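You operate a simulated robot arm through the tools that you are given. There is no shell and no other tool. Be economical: measure what you need, move in short steps, check, and stop when the job is done.

The job below is to be done with a simulated two-armed robot. You get a single attempt, and the scene is never put back.

TASK
One tray under the spouts is short of sauce: fill it to the middle mark.
Fine: purple valve off first; all valves off afterwards, then wind on one place.

The check looks at the end state, three seconds after you hand in, the way a careful person would. Anything else that was tipped, shoved, dropped, spilled or broken makes it a failure.

THE ROBOT
Two 7-joint arms with fingered hands on one trunk, on a base that drives. Base frame: it is fixed to the floor where the robot stands at the start and does not move with it; the origin is under the middle of the robot, x ahead of it, y to its left, z up. Lengths are in mm, angles in degrees, forces in N, time in s.
The left shoulder is at the start at [80, 198, 1440], the right one opposite. With the tool pointing down near the work surface each hand reaches from about 100 to 680 mm from the robot's upright axis, wherever it stands, measured 20 degrees to its own side. Places, roughly: blue filler valve [900, 300, 1100]; blue hand wheel [700, -200, 800]; filler pad [600, -500, 1100]; green filler valve [1100, 0, 1100]; orange filler valve [1100, 300, 1100]; purple filler valve [900, 0, 1100]; rider [1000, 500, 900]. Payload 4 kg a hand.
Tool frame (each hand has its own): the origin (TCP) lies between the finger pads and is the grasp point; the fingertips stand 26 mm ahead of it; z points along the fingers, y is the line along which they close. Largest opening 132 mm; the body of the gripper starts 73 mm behind the TCP. The gripper is a hand of 4 fingers: y runs from the thumb to the fingers, the wrist lies at [0, 0, -239] in the tool frame.
Orientation is that of the tool frame in the base frame, as [roll, pitch, yaw] about the fixed x, y, z axes, in that order (R = Rz(yaw) Ry(pitch) Rx(roll)). With the fingers straight down and closing along the base's y, the tool's x points along the base's -x, its y along +y and its z along -z.

THE INTERFACE
- The arms move only by the tool jog_arm. It takes "left_increments", "right_increments" or both (then of equal length, played together; a hand with none holds still); each is a list that holds one entry, the list of rows, each a list of 6 numbers: the shift along the tool's x, y, z in mm, then the turn, a rotation vector about the tool's x, y, z in degrees. In form: [[[dx, dy, dz, ax, ay, az], ...]]. A call has 1 to 8 rows; each row shifts and turns the commanded pose from where the row before left it, along the tool's axes as they then stand. A row lasts 0.2 s, in which the tool goes at most 50 mm and 8.6 degrees; a call with a longer step from one row to the next is refused whole. A pose out of reach is approached as far as the arm can. The call stops where the force on the tool passes 90 N (or 10 N more than at its start, if that is more) or the arm is blocked; 0.2 s more then pass. In this call time passes only in rows, and 0.2 s behind the last. The reply holds the time, the measured pose of the TCP, the force on the tool along the base axes, the opening and the grip force, in the units named above and with some noise, with the torque about the TCP (base axes, N m) and any sound that the robot's microphone picked up.
- Cameras (640 x 400 px; columns grow to the right, rows downward): "scene" is now at [111.8, -4, 1605.8]; the picture's right is [-0.07, -1.00, 0.00], its down [-0.70, 0.05, -0.71] and it looks along [0.71, -0.05, -0.71] (base axes); focal length 250 px, centre (320, 200). "left" rides on the left gripper at [-68, 2, -97] in its tool frame; the picture's right is [-0.03, -1.00, 0.00], its down [0.82, -0.02, -0.58] and it looks along [0.58, -0.01, 0.82] (tool axes); focal length 270 px, centre (320, 200). "right" rides on the right gripper at [68, 2, -97] in its tool frame; the picture's right is [-0.03, 1.00, 0.00], its down [-0.82, -0.02, -0.58] and it looks along [-0.58, -0.01, 0.82] (tool axes); focal length 270 px, centre (320, 200). There is no depth. A picture from a camera that has moved, and an enlarged one, comes with that camera's place and axes in the base frame and with its lens.
- camera(camera): a new picture of that camera. It takes no simulated time.
- slide_trunk(by): slides the trunk up (or, below 0, down) by that many mm; the arms and the scene camera ride with it, the base frame stays. It gives what a move gives, with no picture.
- steer(legs): drives the robot by 1 to 6 legs, each [ahead, left, turn to the left] in mm, mm and degrees, along the robot's own axes; the way and the turn of a leg run together, so that a leg with both is an arc; at most 1500 mm and 180 degrees a leg. The arms and the cameras ride along, it lands a little off, and it stops where it bumps. It gives what a move gives.
- set_fingers(finger1, finger2, finger3, thumb_bend, hand): sets how far each is bent, from 0 (flat) to 1 (curled in); at 0.3 the hand is open as for a grip, at 0.7 the pads meet at the TCP. One left out holds its place. A second passes; each finger stops where it meets its share of the squeeze, and holds until it gets a number again. It is the only way to open and close the hand. It gives what a move gives, with no picture; readings hold the bend of each and the force on the fingers (four entries, about 0 where the hand has none), thumb and palm.
- head_to(pan, tilt): turns the head with the scene camera to pan (to the left, within 86 degrees either way) and tilt (down, from -29 to 69), counted from straight ahead of the robot. It gives what a move gives.
- enlarge(camera, box): a new picture of the part [left, top, right, bottom] of that camera's present view, enlarged. It takes no simulated time.
- sign_off(): hands the job in; it is judged then, once.

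Go step by step. Nothing tells you exact positions but the pictures and the camera data: compare them with the known pose of the tool, close in by small moves and look again before you grip or let go. The budget is 120 turns and 88 pictures, counting those below and the enlarged ones. Unless the task says otherwise, let go and move clear before handing in.

The tools are called after "Request:" by a JSON object that holds its "method" and its "body". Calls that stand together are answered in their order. jog_arm: Moves the arms, as the interface text tells. Its arguments: {"type":"object","properties":{"left_increments":{"type":"array","items":{"type":"array","items":{"type":"array","items":{"type":"number"}}}},"right_increments":{"type":"array","items":{"type":"array","items":{"type":"array","items":{"type":"number"}}}}},"required":[]} The other tools are called the same way: slide_trunk (by) slides the trunk up or down; set_fingers (finger1, finger2, finger3, thumb_bend, hand) moves the fingers one by one; steer (legs) drives the base; head_to (pan, tilt) turns the head that bears the scene camera; camera (camera) takes a picture; enlarge (camera, box) takes an enlarged picture of a part of a camera's view; sign_off () hands the job in.

At the start:

```text
clock: 0.0
left_tool_pos: [361.1, 140.5, 1000.5]
left_tcp_rot: [-179.9, 0.0, 180.0]
left_force: [0.2, -0.4, 0.3]
left_torque: [-0.01, 0.01, -0.01]
left_grip_width: 131.9
left_finger_force: 0.0
left_shape: jaw
left_bend: [0.3, 0.3, 0.3, 0.3]
left_finger forces: [0.0, 0.1, 0.0, 0.0, 0.0, 0.1]
right_tool_pos: [354.2, -160.0, 999.5]
right_tcp_rot: [-180.0, 0.0, 179.9]
right_force: [-0.4, -0.7, -0.3]
right_torque: [0.03, 0.0, 0.01]
right_grip_width: 132.0
right_finger_force: 0.1
right_shape: jaw
right_bend: [0.3, 0.3, 0.3, 0.3]
right_finger forces: [0.0, 0.0, 0.0, 0.1, 0.0, 0.0]
trunk travel left (down, up): [-750.0, 90.0]
robot x, y, heading: [1.5, 1.0, -0.1]
head pan, tilt: [-4.0, 45.0]
```

scene: 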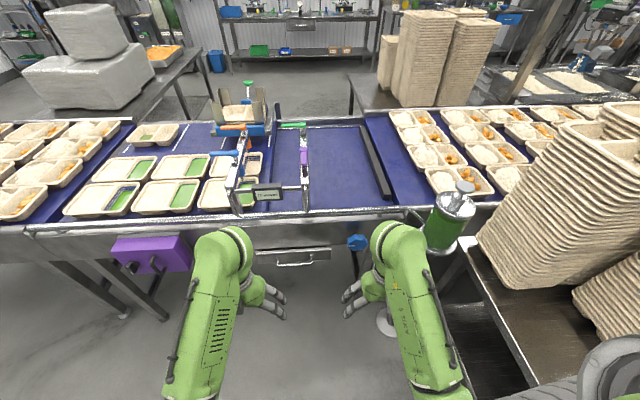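
right: 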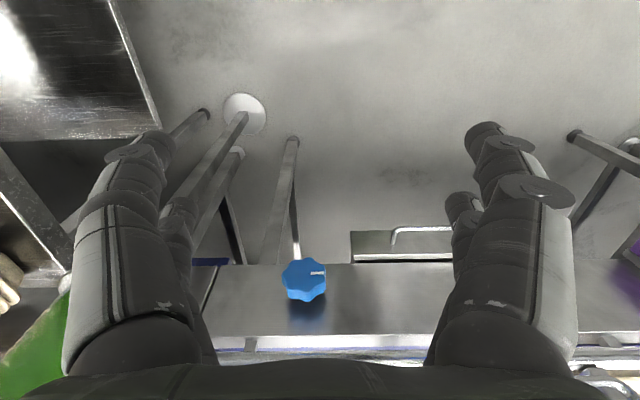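
left: 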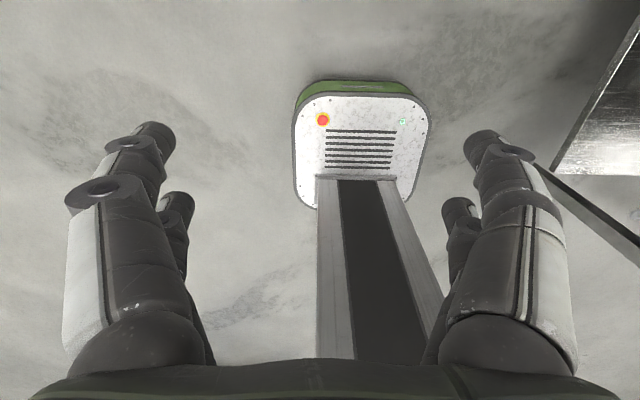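

I see a conveyor with trays on the left, a gantry with coloured valve levers, a green sauce dispenser with a pad, and a blue hand wheel on the front. First I look closer at the valves and the other details.

Request:
{"method": "enlarge", "body": {"camera": "scene", "box": [190, 70, 330, 220]}}

Request:
{"method": "enlarge", "body": {"camera": "scene", "box": [330, 150, 520, 270]}}

Request:
{"method": "enlarge", "body": {"camera": "scene", "box": [40, 110, 280, 290]}}

```text
2.67 times, centred on (260, 145) of scene
camera zoom: at [111.8, -4.0, 1605.8], right [-0.07, -1.0, 0.0], down [-0.7, 0.05, -0.71], along [0.71, -0.05, -0.71], focal length 665 px, centre (480, 347)
```

zoom: 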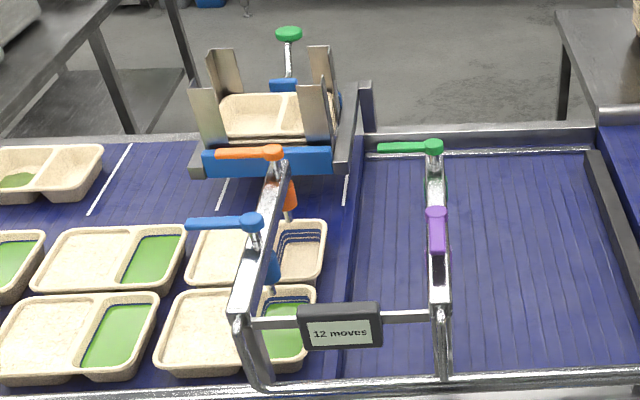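

```text
3.33 times, centred on (425, 210) of scene
camera zoom: at [111.8, -4.0, 1605.8], right [-0.07, -1.0, 0.0], down [-0.7, 0.05, -0.71], along [0.71, -0.05, -0.71], focal length 832 px, centre (-30, 167)
```

zoom: 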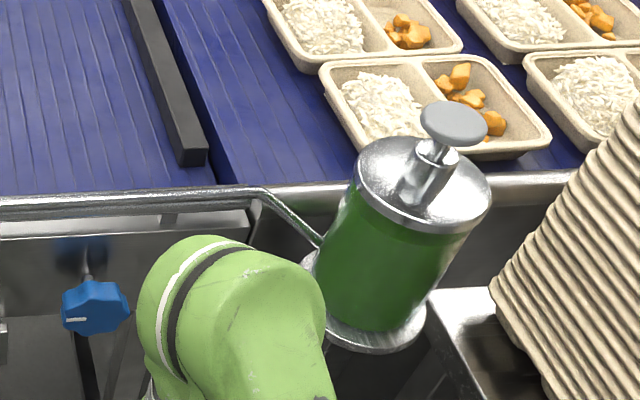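

```text
2.22 times, centred on (160, 200) of scene
camera zoom: at [111.8, -4.0, 1605.8], right [-0.07, -1.0, 0.0], down [-0.7, 0.05, -0.71], along [0.71, -0.05, -0.71], focal length 554 px, centre (676, 200)
```

zoom: 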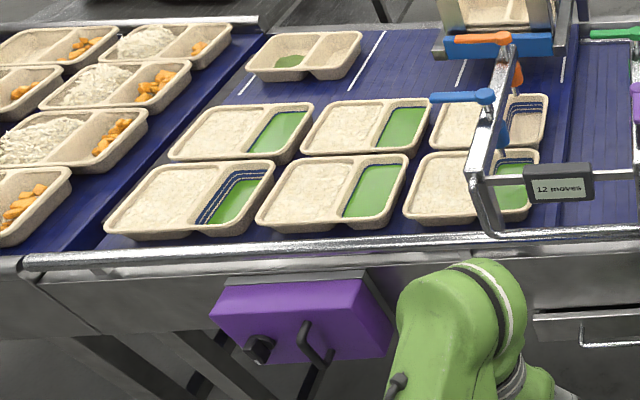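

The purple lever lies along the frame, while blue, orange and green lie across it, so purple looks open. I'll look closer at the tray marks, the counter display, the wheel and the rider area.

Request:
{"method": "enlarge", "body": {"camera": "scene", "box": [225, 115, 315, 215]}}

Request:
{"method": "enlarge", "body": {"camera": "scene", "box": [60, 115, 240, 225]}}

Request:
{"method": "enlarge", "body": {"camera": "right", "box": [220, 220, 400, 340]}}

Request:
{"method": "head_to", "body": {"pan": 20, "tilt": 35}}

Request:
{"method": "camera", "body": {"camera": "scene"}}

```text
4.00 times, centred on (270, 165) of scene
camera zoom: at [111.8, -4.0, 1605.8], right [-0.07, -1.0, 0.0], down [-0.7, 0.05, -0.71], along [0.71, -0.05, -0.71], focal length 998 px, centre (520, 340)
```

zoom: 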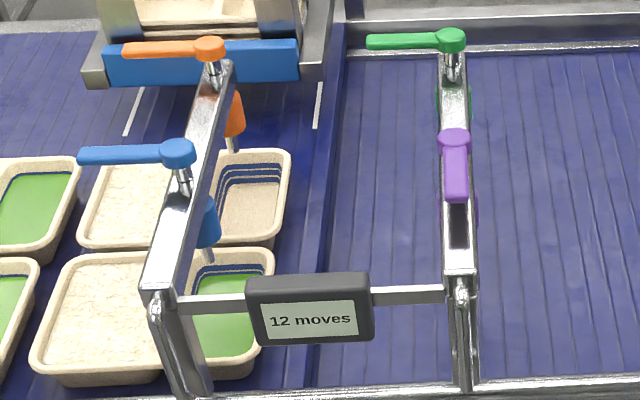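

```text
3.56 times, centred on (150, 170) of scene
camera zoom: at [111.8, -4.0, 1605.8], right [-0.07, -1.0, 0.0], down [-0.7, 0.05, -0.71], along [0.71, -0.05, -0.71], focal length 887 px, centre (924, 307)
```

zoom: 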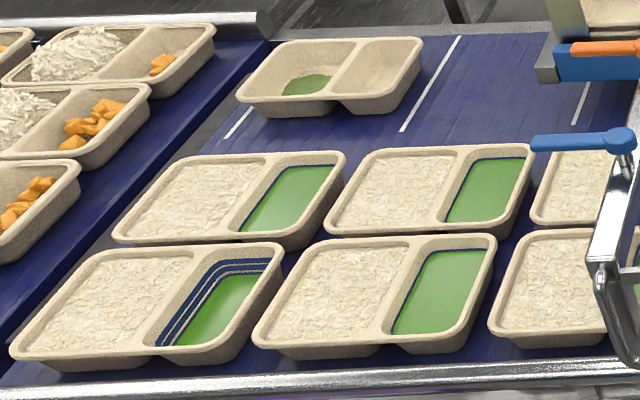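

```text
3.33 times, centred on (310, 280) of right
camera zoom: at [285.2, -156.8, 1097.4], right [0.03, 1.0, 0.0], down [0.82, -0.02, 0.58], along [0.58, -0.01, -0.82], focal length 901 px, centre (353, -67)
```

zoom: 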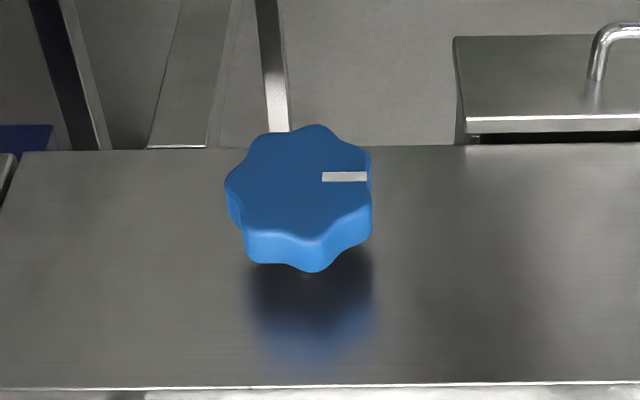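

```text
clock: 0.9
left_tool_pos: [360.8, 140.9, 999.4]
left_tcp_rot: [-180.0, 0.0, 179.9]
left_force: [0.0, -0.8, -0.2]
left_torque: [0.0, -0.04, 0.02]
left_grip_width: 132.0
left_finger_force: 0.1
left_shape: jaw
left_bend: [0.3, 0.3, 0.3, 0.3]
left_finger forces: [0.0, 0.1, 0.0, 0.0, 0.0, 0.0]
right_tool_pos: [354.4, -158.4, 1000.2]
right_tcp_rot: [-179.9, -0.1, -180.0]
right_force: [0.1, 0.8, 0.4]
right_torque: [0.03, 0.0, 0.0]
right_grip_width: 132.1
right_finger_force: 0.2
right_shape: jaw
right_bend: [0.3, 0.3, 0.3, 0.3]
right_finger forces: [0.0, 0.1, 0.0, 0.0, 0.0, 0.0]
trunk travel left (down, up): [-750.0, 90.0]
robot x, y, heading: [-2.0, 0.8, -0.1]
head pan, tilt: [20.0, 35.0]
```

```text
78 pictures are left
camera scene: at [113.4, 31.7, 1620.6], right [0.34, -0.94, 0.0], down [-0.54, -0.2, -0.82], along [0.77, 0.28, -0.57], focal length 250 px, centre (320, 200)
```

scene: 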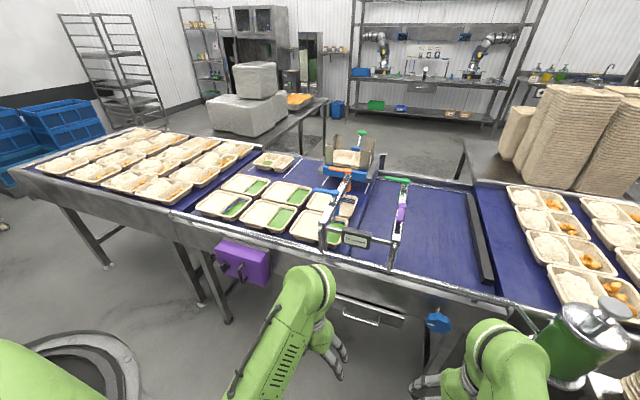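

The tray under the orange spout is empty; blue's tray already holds sauce. I raise and retract both hands before driving closer.

Request:
{"method": "jog_arm", "body": {"left_increments": [[[10, 0, -48, 0, 0, 0], [10, 0, -48, 0, 0, 0], [10, 0, -48, 0, 0, 0], [10, 0, -48, 0, 0, 0], [10, 0, -48, 0, 0, 0]]], "right_increments": [[[10, 0, -48, 0, 0, 0], [10, 0, -48, 0, 0, 0], [10, 0, -48, 0, 0, 0], [10, 0, -48, 0, 0, 0], [10, 0, -48, 0, 0, 0]]]}}

Request:
{"method": "head_to", "body": {"pan": 0, "tilt": 60}}

Request:
{"method": "camera", "body": {"camera": "scene"}}

```text
clock: 2.1
left_tool_pos: [318.1, 143.5, 1017.4]
left_tcp_rot: [-179.9, 0.2, -180.0]
left_force: [-0.5, 0.7, 0.2]
left_torque: [0.03, 0.04, -0.04]
left_grip_width: 132.1
left_finger_force: 0.1
left_shape: jaw
left_bend: [0.3, 0.3, 0.3, 0.3]
left_finger forces: [0.0, 0.0, 0.1, 0.0, 0.0, 0.1]
left hand out of reach, approached as far as the arm can: row 1, 2, 3, 4, 5
right_tool_pos: [321.8, -161.7, 1018.2]
right_tcp_rot: [-180.0, 0.3, 180.0]
right_force: [0.1, 0.0, -0.3]
right_torque: [-0.02, 0.0, 0.01]
right_grip_width: 131.9
right_finger_force: 0.1
right_shape: jaw
right_bend: [0.3, 0.3, 0.3, 0.3]
right_finger forces: [0.1, 0.0, 0.0, 0.0, 0.0, 0.0]
right hand out of reach, approached as far as the arm can: row 1, 2, 3, 4, 5
trunk travel left (down, up): [-750.0, 90.0]
robot x, y, heading: [-1.1, 0.9, 0.0]
head pan, tilt: [20.0, 35.0]
```

```text
clock: 3.0
left_tool_pos: [319.5, 143.8, 1018.6]
left_tcp_rot: [-179.9, 0.3, 179.9]
left_force: [0.2, -0.2, -0.2]
left_torque: [-0.02, 0.0, 0.02]
left_grip_width: 132.1
left_finger_force: 0.1
left_shape: jaw
left_bend: [0.3, 0.3, 0.3, 0.3]
left_finger forces: [0.0, 0.0, 0.1, 0.1, 0.0, 0.0]
right_tool_pos: [322.8, -162.0, 1016.6]
right_tcp_rot: [180.0, 0.2, 180.0]
right_force: [0.0, -0.3, 0.0]
right_torque: [-0.01, 0.02, 0.02]
right_grip_width: 132.2
right_finger_force: 0.2
right_shape: jaw
right_bend: [0.3, 0.3, 0.3, 0.3]
right_finger forces: [0.0, 0.1, 0.1, 0.1, 0.0, 0.0]
trunk travel left (down, up): [-750.0, 90.0]
robot x, y, heading: [0.0, -0.5, -0.1]
head pan, tilt: [0.0, 60.0]
```

```text
77 pictures are left
camera scene: at [97.5, 1.7, 1586.4], right [0.0, -1.0, 0.0], down [-0.87, 0.0, -0.5], along [0.5, 0.0, -0.87], focal length 250 px, centre (320, 200)
```

scene: 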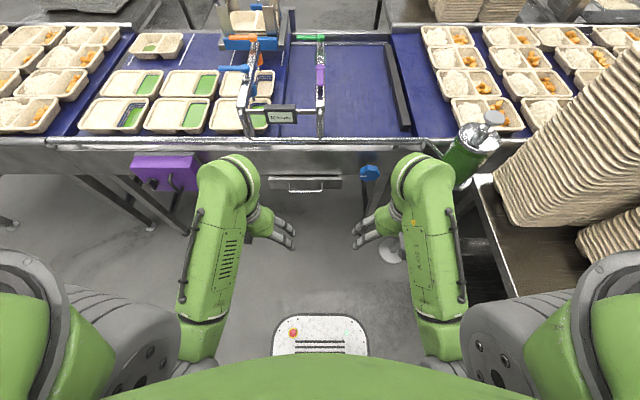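

The base front is about 230 mm ahead of its axis and the wrists are above the table. I raise the trunk and drive up partway, keeping clear of the filler stand.

Request:
{"method": "slide_trunk", "body": {"by": 90}}

Request:
{"method": "steer", "body": {"legs": [[250, 80, 0]]}}

Request:
{"method": "head_to", "body": {"pan": 10, "tilt": 50}}

Request:
{"method": "camera", "body": {"camera": "scene"}}

```text
clock: 4.2
left_tool_pos: [319.0, 144.9, 1107.9]
left_tcp_rot: [-179.9, 0.2, 180.0]
left_force: [0.4, 0.6, 0.3]
left_torque: [-0.01, 0.02, -0.01]
left_grip_width: 131.8
left_finger_force: 0.0
left_shape: jaw
left_bend: [0.3, 0.3, 0.3, 0.3]
left_finger forces: [0.0, 0.1, 0.0, 0.0, 0.0, 0.0]
right_tool_pos: [322.8, -161.9, 1107.5]
right_tcp_rot: [179.9, 0.2, 180.0]
right_force: [-0.2, 0.0, -0.4]
right_torque: [0.0, 0.05, 0.01]
right_grip_width: 131.8
right_finger_force: 0.0
right_shape: jaw
right_bend: [0.3, 0.3, 0.3, 0.3]
right_finger forces: [0.0, 0.0, 0.0, 0.0, 0.0, 0.1]
trunk travel left (down, up): [-840.0, 0.0]
robot x, y, heading: [-2.1, -2.3, -0.1]
head pan, tilt: [0.0, 60.0]
```

```text
clock: 6.1
left_tool_pos: [561.8, 222.1, 1108.7]
left_tcp_rot: [-179.9, 0.5, 179.9]
left_force: [-0.8, 0.0, -0.2]
left_torque: [0.01, -0.01, 0.0]
left_grip_width: 131.8
left_finger_force: 0.0
left_shape: jaw
left_bend: [0.3, 0.3, 0.3, 0.3]
left_finger forces: [0.0, 0.0, 0.0, 0.0, 0.0, 0.1]
right_tool_pos: [566.2, -84.2, 1108.1]
right_tcp_rot: [179.9, 0.4, 179.9]
right_force: [-0.5, -0.9, 0.4]
right_torque: [-0.02, -0.03, -0.02]
right_grip_width: 131.9
right_finger_force: 0.2
right_shape: jaw
right_bend: [0.3, 0.3, 0.3, 0.3]
right_finger forces: [0.0, 0.1, 0.0, 0.1, 0.0, 0.0]
trunk travel left (down, up): [-840.0, 0.0]
robot x, y, heading: [245.5, 77.9, 0.2]
head pan, tilt: [0.0, 60.0]
```

```text
clock: 6.8
left_tool_pos: [564.4, 222.6, 1108.1]
left_tcp_rot: [179.9, 0.4, 180.0]
left_force: [0.3, 0.3, 1.1]
left_torque: [-0.04, 0.01, 0.0]
left_grip_width: 131.9
left_finger_force: 0.0
left_shape: jaw
left_bend: [0.3, 0.3, 0.3, 0.3]
left_finger forces: [0.1, 0.0, 0.0, 0.0, 0.0, 0.0]
right_tool_pos: [568.2, -82.7, 1106.7]
right_tcp_rot: [-180.0, 0.3, -179.9]
right_force: [0.5, -0.5, -0.8]
right_torque: [0.0, 0.01, -0.03]
right_grip_width: 131.8
right_finger_force: 0.1
right_shape: jaw
right_bend: [0.3, 0.3, 0.3, 0.3]
right_finger forces: [0.1, 0.0, 0.0, 0.0, 0.0, 0.0]
trunk travel left (down, up): [-840.0, 0.0]
robot x, y, heading: [244.8, 79.2, -0.1]
head pan, tilt: [10.0, 50.0]
```

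```text
76 pictures are left
camera scene: at [351.9, 94.1, 1689.0], right [0.17, -0.98, 0.0], down [-0.75, -0.13, -0.64], along [0.63, 0.11, -0.77], focal length 250 px, centre (320, 200)
```

scene: 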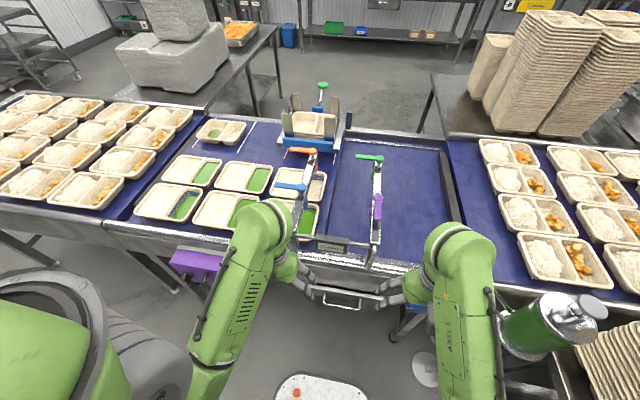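

Request:
{"method": "enlarge", "body": {"camera": "scene", "box": [265, 135, 395, 265]}}

Request:
{"method": "enlarge", "body": {"camera": "scene", "box": [130, 75, 290, 235]}}

```text
3.08 times, centred on (330, 200) of scene
camera zoom: at [351.9, 94.1, 1689.0], right [0.17, -0.98, 0.0], down [-0.75, -0.13, -0.64], along [0.63, 0.11, -0.77], focal length 768 px, centre (289, 200)
```

zoom: 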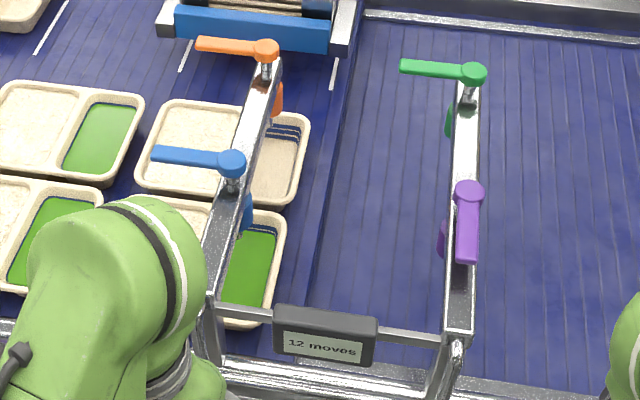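

```text
2.50 times, centred on (210, 155) of scene
camera zoom: at [351.9, 94.1, 1689.0], right [0.17, -0.98, 0.0], down [-0.75, -0.13, -0.64], along [0.63, 0.11, -0.77], focal length 624 px, centre (595, 312)
```

zoom: 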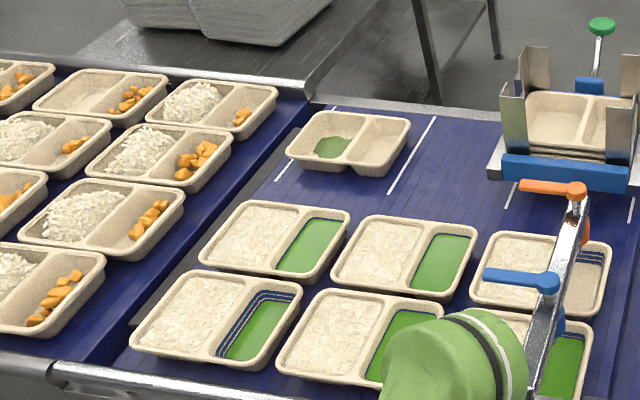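

Triangulating: purple pivot ≈ (874, 4, 1099) with its handle ~85 mm long toward me; orange pivot ≈ (1057, 245, 1099) with its handle toward +y. I bring the right hand above the purple handle.

Request:
{"method": "jog_arm", "body": {"right_increments": [[[-40, 0, -12, 0, 0, 0], [-40, 0, -12, 0, 0, 0], [-40, 0, -12, 0, 0, 0], [-40, 0, -12, 0, 0, 0], [-43, 0, -6, 0, 0, 0], [-43, 0, 0, 0, 0, 0], [0, 45, 0, 0, 0, 0], [0, 42, 0, 0, 0, 0]]]}}

Request:
{"method": "camera", "body": {"camera": "right"}}

Request:
{"method": "camera", "body": {"camera": "scene"}}

```text
clock: 8.6
left_tool_pos: [566.4, 225.0, 1106.3]
left_tcp_rot: [-179.8, 0.3, 179.9]
left_force: [-0.5, 0.7, 0.7]
left_torque: [-0.03, -0.06, 0.01]
left_grip_width: 131.7
left_finger_force: 0.0
left_shape: jaw
left_bend: [0.3, 0.3, 0.3, 0.3]
left_finger forces: [0.0, 0.0, 0.0, 0.0, 0.0, 0.0]
right_tool_pos: [817.0, 7.5, 1137.7]
right_tcp_rot: [-180.0, 0.2, -180.0]
right_force: [0.3, 0.7, 1.0]
right_torque: [-0.01, 0.01, 0.02]
right_grip_width: 131.8
right_finger_force: 0.0
right_shape: jaw
right_bend: [0.3, 0.3, 0.3, 0.3]
right_finger forces: [0.0, 0.0, 0.0, 0.0, 0.0, 0.0]
right hand out of reach, approached as far as the arm can: row 1, 2
trunk travel left (down, up): [-840.0, 0.0]
robot x, y, heading: [248.4, 81.9, -0.1]
head pan, tilt: [10.0, 50.0]
```

```text
73 pictures are left
camera right: at [748.1, 10.2, 1235.2], right [0.03, 1.0, 0.0], down [0.81, -0.02, 0.58], along [0.58, -0.02, -0.81], focal length 270 px, centre (320, 200)
```

right: 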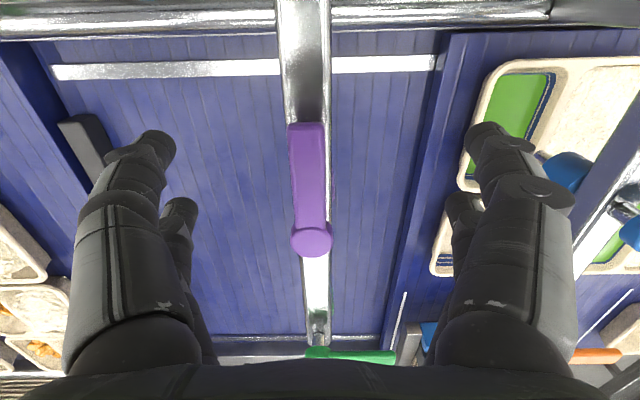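

```text
72 pictures are left
camera scene: at [352.4, 97.9, 1689.0], right [0.17, -0.98, 0.0], down [-0.75, -0.13, -0.64], along [0.63, 0.11, -0.77], focal length 250 px, centre (320, 200)
```

scene: 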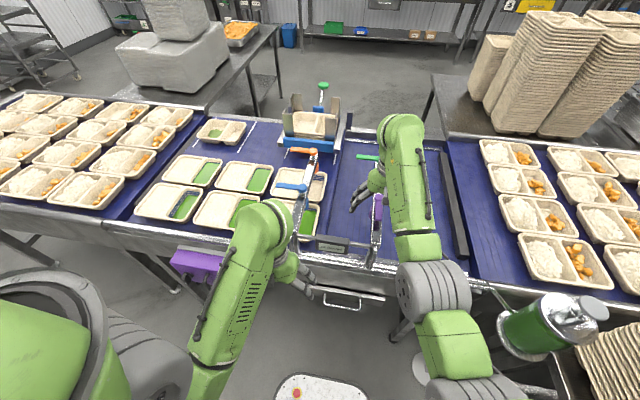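

The purple lever is centred between the right fingers. I lower onto it and close.

Request:
{"method": "jog_arm", "body": {"right_increments": [[[0, -6, 17, 0, 0, 0], [0, 0, 18, 0, 0, 0]]]}}

Request:
{"method": "set_fingers", "body": {"hand": "right", "finger1": 0.65, "finger2": 0.65, "finger3": 0.65, "thumb_bend": 0.65}}

Request:
{"method": "camera", "body": {"camera": "right"}}

```text
clock: 9.2
left_tool_pos: [564.6, 223.9, 1109.1]
left_tcp_rot: [-179.8, 0.4, -180.0]
left_force: [-0.2, -0.7, -0.3]
left_torque: [-0.01, 0.0, -0.02]
left_grip_width: 131.9
left_finger_force: 0.1
left_shape: jaw
left_bend: [0.3, 0.3, 0.3, 0.3]
left_finger forces: [0.0, 0.0, 0.1, 0.1, 0.0, 0.0]
right_tool_pos: [817.5, 0.3, 1103.7]
right_tcp_rot: [180.0, 0.2, -180.0]
right_force: [0.2, 0.3, -0.6]
right_torque: [-0.01, 0.02, 0.01]
right_grip_width: 131.8
right_finger_force: 0.1
right_shape: jaw
right_bend: [0.3, 0.3, 0.3, 0.3]
right_finger forces: [0.0, 0.0, 0.1, 0.0, 0.0, 0.0]
trunk travel left (down, up): [-840.0, 0.0]
robot x, y, heading: [248.9, 77.7, 0.1]
head pan, tilt: [10.0, 50.0]
```

```text
clock: 10.2
left_tool_pos: [566.8, 223.4, 1107.2]
left_tcp_rot: [-179.9, 0.3, -180.0]
left_force: [-0.9, -0.8, 0.9]
left_torque: [0.03, 0.0, -0.01]
left_grip_width: 131.9
left_finger_force: 0.1
left_shape: jaw
left_bend: [0.3, 0.3, 0.3, 0.3]
left_finger forces: [0.1, 0.1, 0.0, 0.1, 0.0, 0.1]
right_tool_pos: [818.3, -2.6, 1102.6]
right_tcp_rot: [-180.0, 0.1, 179.9]
right_force: [-0.3, 0.9, -1.5]
right_torque: [0.06, 0.0, -0.03]
right_grip_width: 20.7
right_finger_force: 2.7
right_shape: fingers
right_bend: [0.63, 0.63, 0.64, 0.65]
right_finger forces: [1.3, 1.4, 0.7, 0.0, 0.8, 0.0]
trunk travel left (down, up): [-840.0, 0.0]
robot x, y, heading: [247.0, 81.6, -0.1]
head pan, tilt: [10.0, 50.0]
```

```text
71 pictures are left
camera right: at [749.0, 1.1, 1200.2], right [0.02, 1.0, 0.0], down [0.81, -0.02, 0.58], along [0.58, -0.01, -0.81], focal length 270 px, centre (320, 200)
```

right: 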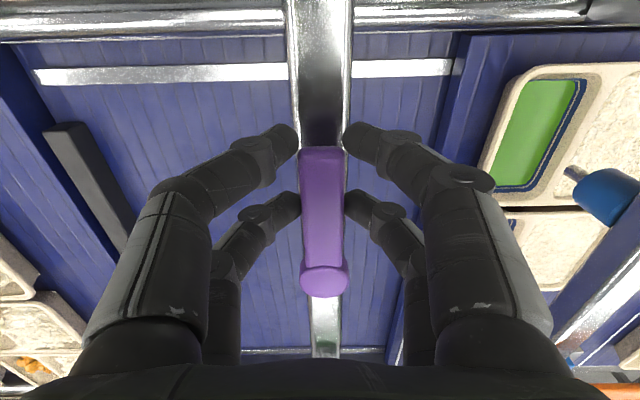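

The purple lever is held (20.7 mm wide). I swing it clockwise about its pivot.

Request:
{"method": "jog_arm", "body": {"right_increments": [[[-0.6, 8.7, 0, 0, 0, 8.5], [-0.6, 8.7, 0, 0, 0, 8.5], [-0.6, 8.7, 0, 0, 0, 8.5], [-0.6, 8.7, 0, 0, 0, 8.5], [-0.6, 8.7, 0, 0, 0, 8.5]]]}}

Request:
{"method": "camera", "body": {"camera": "right"}}

```text
clock: 11.4
left_tool_pos: [566.7, 224.7, 1108.4]
left_tcp_rot: [-179.8, 0.2, -179.9]
left_force: [-0.8, -0.3, -0.3]
left_torque: [-0.01, -0.02, 0.02]
left_grip_width: 132.0
left_finger_force: 0.1
left_shape: jaw
left_bend: [0.3, 0.3, 0.3, 0.3]
left_finger forces: [0.1, 0.0, 0.1, 0.1, 0.1, 0.0]
right_tool_pos: [831.5, 41.0, 1103.7]
right_tcp_rot: [179.9, 0.1, 137.4]
right_force: [-2.6, 1.7, -1.0]
right_torque: [0.02, 0.01, 0.13]
right_grip_width: 20.8
right_finger_force: 2.6
right_shape: fingers
right_bend: [0.64, 0.63, 0.64, 0.64]
right_finger forces: [0.4, 2.4, 0.1, 0.0, 2.8, 0.0]
trunk travel left (down, up): [-840.0, 0.0]
robot x, y, heading: [248.6, 80.7, 0.1]
head pan, tilt: [10.0, 50.0]
```

```text
70 pictures are left
camera right: at [782.9, 88.8, 1200.9], right [0.7, 0.72, 0.0], down [0.58, -0.57, 0.58], along [0.42, -0.4, -0.82], focal length 270 px, centre (320, 200)
```

right: 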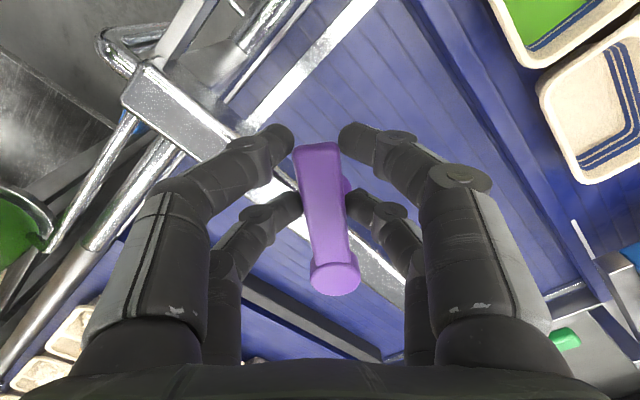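

Working well; I continue to 90°.

Request:
{"method": "jog_arm", "body": {"right_increments": [[[-0.6, 8.7, 0, 0, 0, 8.5], [-0.6, 8.7, 0, 0, 0, 8.5], [-0.6, 8.7, 0, 0, 0, 8.5], [-0.6, 8.7, 0, 0, 0, 8.5], [-0.6, 8.7, 0, 0, 0, 8.5], [-0.3, 5, 0, 0, 0, 5]]]}}

Request:
{"method": "camera", "body": {"camera": "right"}}

Request:
{"method": "enlarge", "body": {"camera": "scene", "box": [265, 135, 425, 265]}}

```text
clock: 12.8
left_tool_pos: [566.2, 223.7, 1107.0]
left_tcp_rot: [-179.9, 0.2, -180.0]
left_force: [0.0, 1.3, 0.7]
left_torque: [0.0, -0.02, 0.01]
left_grip_width: 132.0
left_finger_force: 0.2
left_shape: jaw
left_bend: [0.3, 0.3, 0.3, 0.3]
left_finger forces: [0.1, 0.0, 0.1, 0.0, 0.0, 0.0]
right_tool_pos: [876.3, 59.4, 1103.1]
right_tcp_rot: [179.8, -0.1, 89.8]
right_force: [0.7, 5.1, -0.7]
right_torque: [0.11, -0.01, 0.16]
right_grip_width: 21.6
right_finger_force: 3.7
right_shape: fingers
right_bend: [0.65, 0.62, 0.65, 0.63]
right_finger forces: [0.2, 4.0, 0.0, 0.0, 3.1, 0.0]
trunk travel left (down, up): [-840.0, 0.0]
robot x, y, heading: [248.8, 81.3, 0.0]
head pan, tilt: [10.0, 50.0]
```

```text
69 pictures are left
camera right: at [877.3, 129.2, 1201.0], right [1.0, -0.03, 0.0], down [-0.02, -0.82, 0.58], along [-0.01, -0.58, -0.82], focal length 270 px, centre (320, 200)
```

right: 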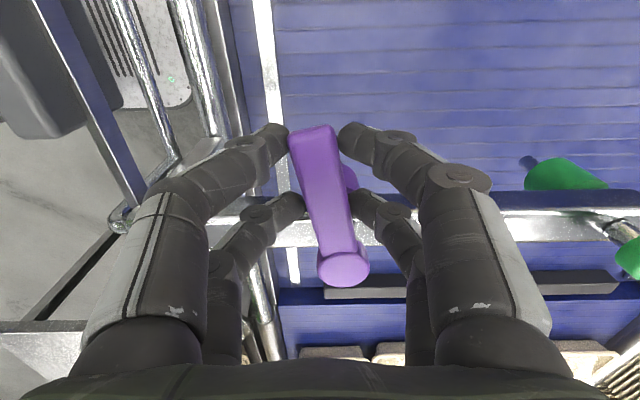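

```text
3.08 times, centred on (345, 200) of scene
camera zoom: at [354.3, 97.0, 1688.8], right [0.17, -0.98, 0.0], down [-0.75, -0.13, -0.64], along [0.63, 0.11, -0.77], focal length 768 px, centre (243, 200)
```

zoom: 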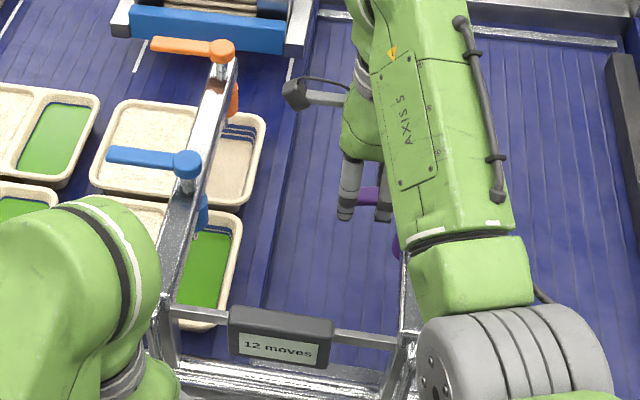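

The lever lags the hand by about 10°. I carry on a little until it meets its stop.

Request:
{"method": "jog_arm", "body": {"right_increments": [[[-0.4, 6, 0, 0, 0, 6], [-0.4, 6, 0, 0, 0, 6]]]}}

Request:
{"method": "camera", "body": {"camera": "right"}}

```text
clock: 13.4
left_tool_pos: [566.3, 225.7, 1107.5]
left_tcp_rot: [-179.9, 0.2, 180.0]
left_force: [-0.7, 0.1, 0.3]
left_torque: [-0.02, 0.01, 0.0]
left_grip_width: 132.0
left_finger_force: 0.0
left_shape: jaw
left_bend: [0.3, 0.3, 0.3, 0.3]
left_finger forces: [0.0, 0.0, 0.1, 0.0, 0.0, 0.1]
right_tool_pos: [886.6, 57.1, 1103.2]
right_tcp_rot: [179.9, -0.1, 77.9]
right_force: [0.9, 5.2, -0.2]
right_torque: [0.08, -0.01, 0.13]
right_grip_width: 21.8
right_finger_force: 3.2
right_shape: fingers
right_bend: [0.65, 0.61, 0.65, 0.63]
right_finger forces: [0.2, 3.4, 0.1, 0.0, 3.3, 0.0]
trunk travel left (down, up): [-840.0, 0.0]
robot x, y, heading: [250.5, 80.9, 0.3]
head pan, tilt: [10.0, 50.0]
```

```text
67 pictures are left
camera right: at [903.4, 125.6, 1200.5], right [0.97, -0.23, 0.0], down [-0.19, -0.79, 0.58], along [-0.13, -0.56, -0.82], focal length 270 px, centre (320, 200)
```

right: 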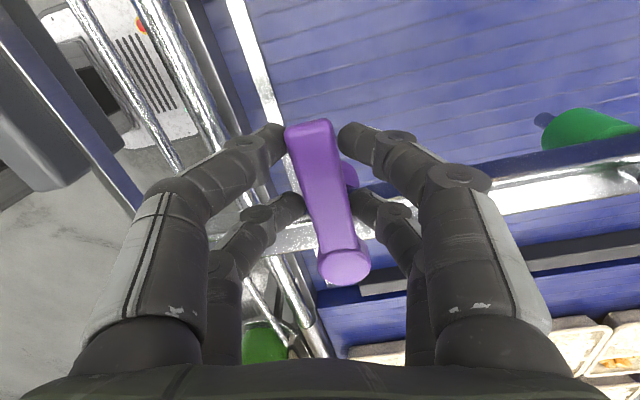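

The lever now computes as pointing straight along +y. I open the fingers, lift and check it from above.

Request:
{"method": "set_fingers", "body": {"hand": "right", "finger1": 0.3, "finger2": 0.3, "finger3": 0.3, "thumb_bend": 0.3}}

Request:
{"method": "jog_arm", "body": {"right_increments": [[[0, 0, -30, 0, 0, 0], [0, 0, -30, 0, 0, 0]]]}}

Request:
{"method": "camera", "body": {"camera": "right"}}

```text
clock: 14.4
left_tool_pos: [566.0, 224.3, 1108.5]
left_tcp_rot: [180.0, 0.2, -180.0]
left_force: [-0.1, 0.1, 0.2]
left_torque: [0.01, 0.0, 0.02]
left_grip_width: 131.8
left_finger_force: 0.1
left_shape: jaw
left_bend: [0.3, 0.3, 0.3, 0.3]
left_finger forces: [0.1, 0.0, 0.1, 0.0, 0.0, 0.1]
right_tool_pos: [886.7, 56.5, 1103.4]
right_tcp_rot: [179.8, -0.2, 78.0]
right_force: [-0.4, 0.6, 0.1]
right_torque: [0.01, -0.02, 0.02]
right_grip_width: 132.4
right_finger_force: 0.0
right_shape: fingers
right_bend: [0.3, 0.3, 0.3, 0.3]
right_finger forces: [0.0, 0.0, 0.0, 0.0, 0.0, 0.0]
trunk travel left (down, up): [-840.0, 0.0]
robot x, y, heading: [246.4, 74.8, -0.3]
head pan, tilt: [10.0, 50.0]
```

```text
clock: 15.0
left_tool_pos: [566.1, 223.4, 1107.6]
left_tcp_rot: [-179.8, 0.3, 180.0]
left_force: [0.5, -0.5, 0.3]
left_torque: [0.02, 0.03, -0.01]
left_grip_width: 131.8
left_finger_force: 0.0
left_shape: jaw
left_bend: [0.3, 0.3, 0.3, 0.3]
left_finger forces: [0.0, 0.0, 0.0, 0.0, 0.1, 0.0]
right_tool_pos: [886.8, 55.5, 1162.9]
right_tcp_rot: [179.9, 0.0, 78.1]
right_force: [0.1, -0.5, 0.1]
right_torque: [0.03, 0.0, 0.0]
right_grip_width: 132.4
right_finger_force: 0.0
right_shape: fingers
right_bend: [0.3, 0.3, 0.3, 0.3]
right_finger forces: [0.0, 0.0, 0.0, 0.1, 0.0, 0.0]
trunk travel left (down, up): [-840.0, 0.0]
robot x, y, heading: [244.9, 79.1, -0.1]
head pan, tilt: [10.0, 50.0]
```

```text
66 pictures are left
camera right: at [902.1, 123.7, 1260.4], right [0.97, -0.23, 0.0], down [-0.19, -0.79, 0.58], along [-0.13, -0.56, -0.82], focal length 270 px, centre (320, 200)
```

right: 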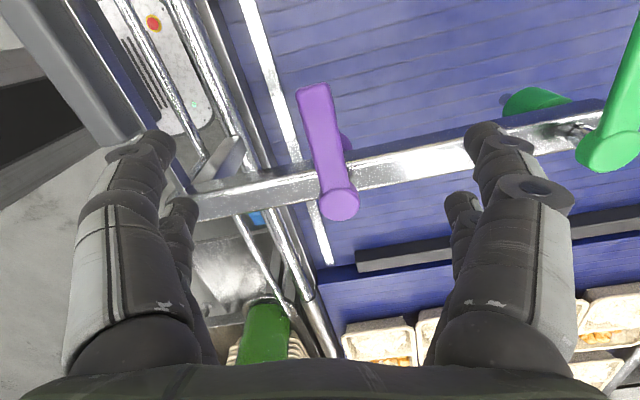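

Purple points along +y like the others. I retract the right arm and check the overall picture.

Request:
{"method": "jog_arm", "body": {"right_increments": [[[-19, -37, 0, 0, 0, 0], [-19, -37, 0, 0, 0, 0], [-19, -37, 0, 0, 0, 0], [-19, -37, 0, 0, 0, 0], [-19, -37, 0, 0, 0, 0], [-19, -37, 0, 0, 0, 0]]]}}

Request:
{"method": "jog_arm", "body": {"right_increments": [[[0, 0, 0, 0, 0, -8.5], [0, 0, 0, 0, 0, -8.5], [0, 0, 0, 0, 0, -8.5], [0, 0, 0, 0, 0, -8.5], [0, 0, 0, 0, 0, -8.5], [0, 0, 0, 0, 0, -8.5], [0, 0, 0, 0, 0, -8.5], [0, 0, 0, 0, 0, -8.5]]]}}

Request:
{"method": "enlarge", "body": {"camera": "scene", "box": [235, 115, 425, 275]}}

```text
clock: 16.4
left_tool_pos: [564.5, 222.9, 1108.1]
left_tcp_rot: [-180.0, 0.3, -180.0]
left_force: [0.1, -0.1, -0.8]
left_torque: [-0.01, -0.04, 0.02]
left_grip_width: 131.9
left_finger_force: 0.0
left_shape: jaw
left_bend: [0.3, 0.3, 0.3, 0.3]
left_finger forces: [0.1, 0.0, 0.0, 0.0, 0.0, 0.0]
right_tool_pos: [666.6, -2.3, 1117.9]
right_tcp_rot: [179.7, -0.2, 78.1]
right_force: [-0.2, -1.1, 0.1]
right_torque: [0.02, 0.0, -0.02]
right_grip_width: 132.7
right_finger_force: 0.1
right_shape: fingers
right_bend: [0.3, 0.3, 0.3, 0.3]
right_finger forces: [0.0, 0.0, 0.1, 0.1, 0.0, 0.1]
right hand out of reach, approached as far as the arm can: row 4, 5, 6
trunk travel left (down, up): [-840.0, 0.0]
robot x, y, heading: [248.1, 80.7, -0.2]
head pan, tilt: [10.0, 50.0]
```

```text
clock: 18.2
left_tool_pos: [566.7, 223.0, 1107.3]
left_tcp_rot: [-179.9, 0.2, 180.0]
left_force: [0.0, 0.7, 0.5]
left_torque: [0.01, -0.04, -0.03]
left_grip_width: 131.9
left_finger_force: 0.0
left_shape: jaw
left_bend: [0.3, 0.3, 0.3, 0.3]
left_finger forces: [0.0, 0.0, 0.0, 0.0, 0.0, 0.0]
right_tool_pos: [669.6, -0.8, 1117.6]
right_tcp_rot: [179.9, 0.1, 146.2]
right_force: [-0.1, 1.1, -0.3]
right_torque: [-0.01, -0.03, 0.04]
right_grip_width: 132.9
right_finger_force: 0.1
right_shape: fingers
right_bend: [0.3, 0.3, 0.3, 0.3]
right_finger forces: [0.0, 0.0, 0.0, 0.0, 0.0, 0.1]
trunk travel left (down, up): [-840.0, 0.0]
robot x, y, heading: [249.1, 81.7, 0.0]
head pan, tilt: [10.0, 50.0]
```

```text
2.50 times, centred on (330, 195) of scene
camera zoom: at [354.3, 94.9, 1688.9], right [0.17, -0.98, 0.0], down [-0.75, -0.13, -0.64], along [0.63, 0.11, -0.77], focal length 624 px, centre (295, 212)
```

zoom: 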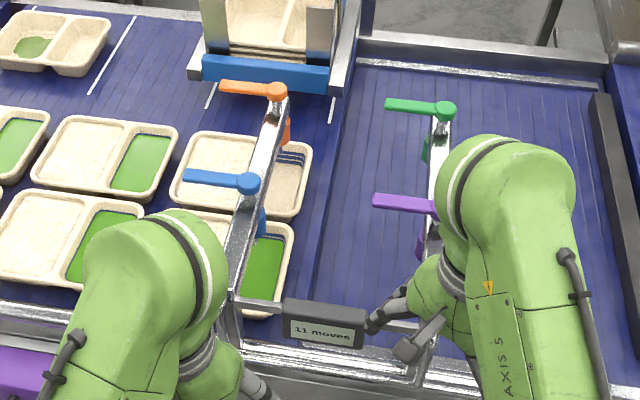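

The display now reads "11 moves", so each operation is counted and I should act without wasted turns. I tuck the right hand aside and raise the left hand before driving closer for the orange valve.

Request:
{"method": "jog_arm", "body": {"right_increments": [[[0, 0, 0, 0, 0, -8.5], [0, 0, 0, 0, 0, -8.5], [0, 0, 0, 0, 0, -8.5], [0, 0, 0, 0, 0, -8.3], [0, -45, 0, 0, 0, 0], [0, -45, 0, 0, 0, 0], [0, -45, 0, 0, 0, 0], [0, -45, 0, 0, 0, 0]]], "left_increments": [[[-20, 0, 0, 0, 0, 0], [-20, 0, -10, 0, 0, 0], [-20, 0, -10, 0, 0, 0], [-20, 0, -10, 0, 0, 0], [0, 0, -10, 0, 0, 0], [0, 0, -10, 0, 0, 0], [0, 0, -10, 0, 0, 0], [0, 0, -10, 0, 0, 0]]]}}

Request:
{"method": "head_to", "body": {"pan": 0, "tilt": 67}}

Request:
{"method": "camera", "body": {"camera": "scene"}}

```text
clock: 20.0
left_tool_pos: [648.8, 223.1, 1106.9]
left_tcp_rot: [180.0, 0.3, 180.0]
left_force: [-0.4, -0.1, -0.5]
left_torque: [-0.01, -0.05, 0.0]
left_grip_width: 131.7
left_finger_force: 0.0
left_shape: jaw
left_bend: [0.3, 0.3, 0.3, 0.3]
left_finger forces: [0.0, 0.0, 0.0, 0.1, 0.0, 0.0]
left hand out of reach, approached as far as the arm can: row 2, 3, 4, 5, 6, 7, 8
right_tool_pos: [671.2, -181.5, 1111.7]
right_tcp_rot: [179.9, 0.2, 179.9]
right_force: [-0.7, -0.1, -0.4]
right_torque: [-0.01, -0.01, 0.01]
right_grip_width: 132.6
right_finger_force: 0.2
right_shape: fingers
right_bend: [0.3, 0.3, 0.3, 0.3]
right_finger forces: [0.0, 0.1, 0.0, 0.0, 0.1, 0.0]
right hand out of reach, approached as far as the arm can: row 5
trunk travel left (down, up): [-840.0, 0.0]
robot x, y, heading: [249.3, 81.2, 0.2]
head pan, tilt: [10.0, 50.0]
```

```text
clock: 20.8
left_tool_pos: [648.6, 224.2, 1108.1]
left_tcp_rot: [-179.9, 0.5, 180.0]
left_force: [0.0, 0.1, 0.5]
left_torque: [0.03, -0.02, 0.0]
left_grip_width: 132.0
left_finger_force: 0.0
left_shape: jaw
left_bend: [0.3, 0.3, 0.3, 0.3]
left_finger forces: [0.0, 0.0, 0.0, 0.1, 0.1, 0.1]
right_tool_pos: [669.4, -181.4, 1113.6]
right_tcp_rot: [180.0, 0.3, 179.7]
right_force: [-0.4, -0.5, 0.5]
right_torque: [-0.01, 0.01, 0.03]
right_grip_width: 132.6
right_finger_force: 0.0
right_shape: fingers
right_bend: [0.3, 0.3, 0.3, 0.3]
right_finger forces: [0.1, 0.1, 0.1, 0.1, 0.0, 0.0]
trunk travel left (down, up): [-840.0, 0.0]
robot x, y, heading: [248.8, 81.7, 0.0]
head pan, tilt: [0.0, 67.0]
```

```text
64 pictures are left
camera scene: at [336.5, 81.0, 1668.7], right [0.0, -1.0, 0.0], down [-0.92, 0.0, -0.39], along [0.39, 0.0, -0.92], focal length 250 px, centre (320, 200)
```

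scene: 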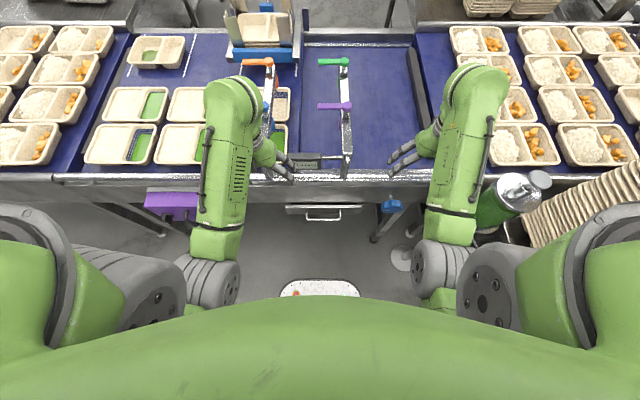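

At this extension the hand can't rise. I extend the left hand between/over the frame in small clearance-safe steps while raising it.

Request:
{"method": "jog_arm", "body": {"left_increments": [[[-35, 0, -5, 0, 0, 0], [-35, 0, -8, 0, 0, 0], [-35, 0, -10, 0, 0, 0], [-15, 0, -12, 0, 0, 0], [0, 0, -15, 0, 0, 0], [0, 0, -15, 0, 0, 0]]]}}

```text
clock: 22.2
left_tool_pos: [768.6, 222.6, 1172.8]
left_tcp_rot: [-179.9, 0.2, -179.9]
left_force: [-0.7, 0.2, 0.6]
left_torque: [-0.02, 0.0, -0.01]
left_grip_width: 132.2
left_finger_force: 0.1
left_shape: jaw
left_bend: [0.3, 0.3, 0.3, 0.3]
left_finger forces: [0.0, 0.1, 0.0, 0.1, 0.1, 0.1]
right_tool_pos: [669.8, -181.2, 1113.6]
right_tcp_rot: [180.0, 0.3, 179.8]
right_force: [0.9, 0.2, -0.4]
right_torque: [0.0, 0.03, 0.01]
right_grip_width: 132.4
right_finger_force: 0.0
right_shape: fingers
right_bend: [0.3, 0.3, 0.3, 0.3]
right_finger forces: [0.1, 0.0, 0.0, 0.0, 0.1, 0.0]
trunk travel left (down, up): [-840.0, 0.0]
robot x, y, heading: [246.5, 81.4, -0.2]
head pan, tilt: [0.0, 67.0]
```

Left hand is now high enough. I drive 165 mm ahead.

Request:
{"method": "steer", "body": {"legs": [[165, 20, 0]]}}

Request:
{"method": "camera", "body": {"camera": "left"}}

```text
clock: 23.6
left_tool_pos: [929.0, 242.7, 1175.4]
left_tcp_rot: [-179.9, 0.4, 180.0]
left_force: [-0.4, -0.2, -0.6]
left_torque: [0.01, -0.04, -0.01]
left_grip_width: 132.0
left_finger_force: 0.2
left_shape: jaw
left_bend: [0.3, 0.3, 0.3, 0.3]
left_finger forces: [0.0, 0.0, 0.1, 0.0, 0.0, 0.0]
right_tool_pos: [830.8, -161.4, 1114.6]
right_tcp_rot: [180.0, 0.5, 179.7]
right_force: [-0.5, -0.1, -0.6]
right_torque: [-0.03, 0.0, 0.0]
right_grip_width: 132.8
right_finger_force: 0.0
right_shape: fingers
right_bend: [0.3, 0.3, 0.3, 0.3]
right_finger forces: [0.1, 0.1, 0.0, 0.1, 0.1, 0.0]
trunk travel left (down, up): [-840.0, 0.0]
robot x, y, heading: [411.6, 98.9, -0.2]
head pan, tilt: [0.0, 67.0]
```

```text
63 pictures are left
camera left: at [996.6, 244.2, 1272.5], right [0.02, -1.0, 0.0], down [-0.82, -0.02, 0.57], along [-0.57, -0.01, -0.82], focal length 270 px, centre (320, 200)
```

left: 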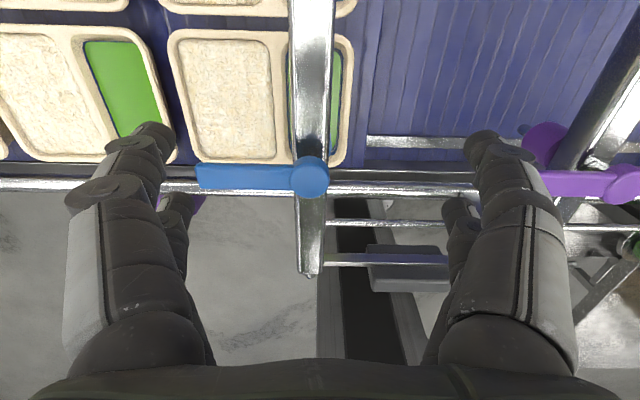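

Now rotate the left hand 90° at height, then move it over the orange handle.

Request:
{"method": "jog_arm", "body": {"left_increments": [[[0, 0, 0, 0, 0, 8.5], [0, 0, 0, 0, 0, 8.5], [0, 0, 0, 0, 0, 8.5], [0, 0, 0, 0, 0, 8.5], [0, 0, 0, 0, 0, 8.5], [0, 0, 0, 0, 0, 8.5], [0, 0, 0, 0, 0, 8.5], [0, 0, 0, 0, 0, 8.5]]]}}

Request:
{"method": "jog_arm", "body": {"left_increments": [[[0, 0, 0, 0, 0, 7.4], [0, 0, 0, 0, 0, 7.3], [0, 0, 0, 0, 0, 7.3], [20, 42, 0, 0, 0, 0], [20, 42, 0, 0, 0, 0], [20, 42, 0, 0, 0, 0]]]}}

Request:
{"method": "camera", "body": {"camera": "left"}}

```text
clock: 25.4
left_tool_pos: [956.4, 117.3, 1050.1]
left_tcp_rot: [178.7, 0.4, 113.2]
left_force: [-0.6, 0.0, -0.7]
left_torque: [0.01, 0.01, 0.02]
left_grip_width: 131.7
left_finger_force: 0.1
left_shape: jaw
left_bend: [0.3, 0.3, 0.3, 0.3]
left_finger forces: [0.0, 0.0, 0.0, 0.0, 0.0, 0.0]
left hand out of reach, approached as far as the arm can: row 3, 4, 5, 6, 7, 8
right_tool_pos: [834.5, -161.9, 1113.1]
right_tcp_rot: [179.9, 0.1, 179.8]
right_force: [0.8, -0.2, 0.6]
right_torque: [0.03, 0.02, 0.01]
right_grip_width: 132.8
right_finger_force: 0.0
right_shape: fingers
right_bend: [0.3, 0.3, 0.3, 0.3]
right_finger forces: [0.1, 0.0, 0.1, 0.0, 0.0, 0.0]
trunk travel left (down, up): [-840.0, 0.0]
robot x, y, heading: [411.1, 101.5, -0.4]
head pan, tilt: [0.0, 67.0]
```

```text
clock: 26.1
left_tool_pos: [929.9, 49.9, 987.6]
left_tcp_rot: [177.2, -0.3, 97.3]
left_force: [-0.1, 10.6, 1.7]
left_torque: [-0.76, 0.3, -0.53]
left_grip_width: 132.1
left_finger_force: 0.1
left_shape: jaw
left_bend: [0.3, 0.3, 0.3, 0.3]
left_finger forces: [0.0, 0.1, 0.0, 0.0, 9.6, 4.4]
left hand out of reach, approached as far as the arm can: row 1, 2, 3
right_tool_pos: [834.4, -152.7, 1114.5]
right_tcp_rot: [-179.7, 0.3, 180.0]
right_force: [0.1, -0.8, 0.3]
right_torque: [-0.03, 0.03, 0.01]
right_grip_width: 132.6
right_finger_force: 0.0
right_shape: fingers
right_bend: [0.3, 0.3, 0.3, 0.3]
right_finger forces: [0.1, 0.1, 0.1, 0.0, 0.1, 0.1]
trunk travel left (down, up): [-840.0, 0.0]
robot x, y, heading: [411.6, 101.3, 0.4]
head pan, tilt: [0.0, 67.0]
stopped in row 3 (left hand): the force on the tool passed its limit at 145 N (the readings are from after the stop); the commanded pose is now the measured one
```

```text
62 pictures are left
camera left: at [935.5, -18.6, 1084.6], right [-0.99, -0.15, -0.05], down [-0.15, 0.8, 0.58], along [-0.05, 0.58, -0.81], focal length 270 px, centre (320, 200)
```

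left: 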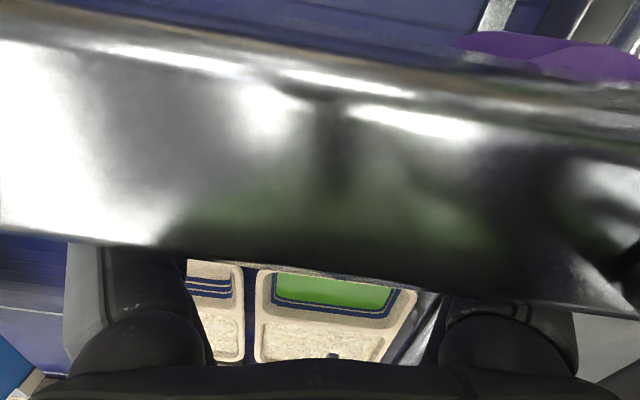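

The left wrist could not make that turn, and the arm swung down and pressed against the right-hand beam. I check carefully what happened before backing off.

Request:
{"method": "head_to", "body": {"pan": 0, "tilt": 50}}

Request:
{"method": "camera", "body": {"camera": "scene"}}

Request:
{"method": "camera", "body": {"camera": "right"}}

```text
clock: 26.9
left_tool_pos: [930.5, 49.5, 987.4]
left_tcp_rot: [177.4, -0.4, 97.1]
left_force: [-6.6, 26.0, 3.5]
left_torque: [-1.25, 0.0, -1.46]
left_grip_width: 131.9
left_finger_force: 0.1
left_shape: jaw
left_bend: [0.3, 0.3, 0.3, 0.3]
left_finger forces: [0.0, 0.1, 0.1, 0.1, 27.1, 1.4]
right_tool_pos: [833.9, -154.1, 1114.4]
right_tcp_rot: [-179.8, 0.3, 180.0]
right_force: [0.0, -0.1, -0.2]
right_torque: [0.0, 0.02, -0.02]
right_grip_width: 132.7
right_finger_force: 0.1
right_shape: fingers
right_bend: [0.3, 0.3, 0.3, 0.3]
right_finger forces: [0.0, 0.0, 0.0, 0.0, 0.0, 0.2]
trunk travel left (down, up): [-840.0, 0.0]
robot x, y, heading: [408.8, 102.1, 0.5]
head pan, tilt: [0.0, 50.0]
```

```text
61 pictures are left
camera scene: at [517.6, 110.7, 1688.9], right [0.0, -1.0, 0.01], down [-0.77, -0.01, -0.64], along [0.64, 0.0, -0.77], focal length 250 px, centre (320, 200)
```

scene: 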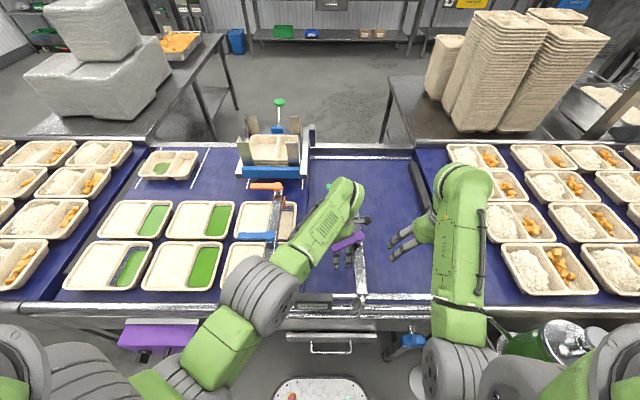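

```text
60 pictures are left
camera right: at [765.7, -150.3, 1211.5], right [0.02, 1.0, -0.01], down [0.81, -0.02, 0.58], along [0.58, -0.02, -0.81], focal length 270 px, centre (320, 200)
```

right: 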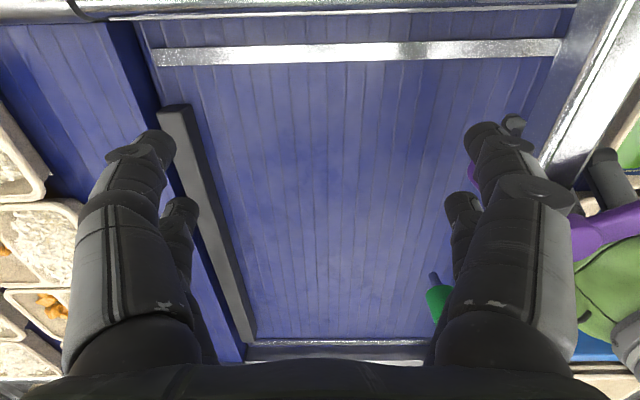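

Request:
{"method": "enlarge", "body": {"camera": "scene", "box": [230, 160, 410, 320]}}

```text
2.50 times, centred on (320, 240) of scene
camera zoom: at [517.6, 110.7, 1688.9], right [0.0, -1.0, 0.01], down [-0.77, -0.01, -0.64], along [0.64, 0.0, -0.77], focal length 624 px, centre (320, 100)
```

zoom: 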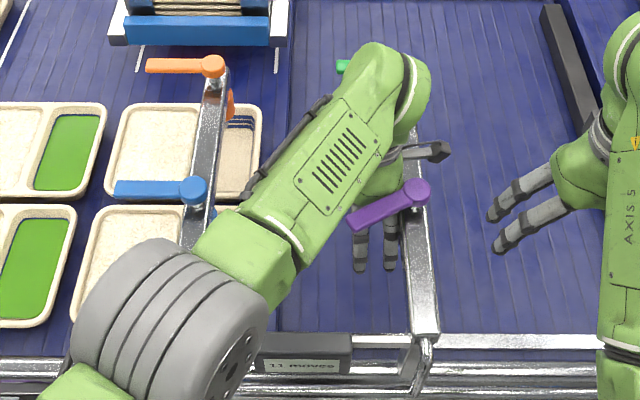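

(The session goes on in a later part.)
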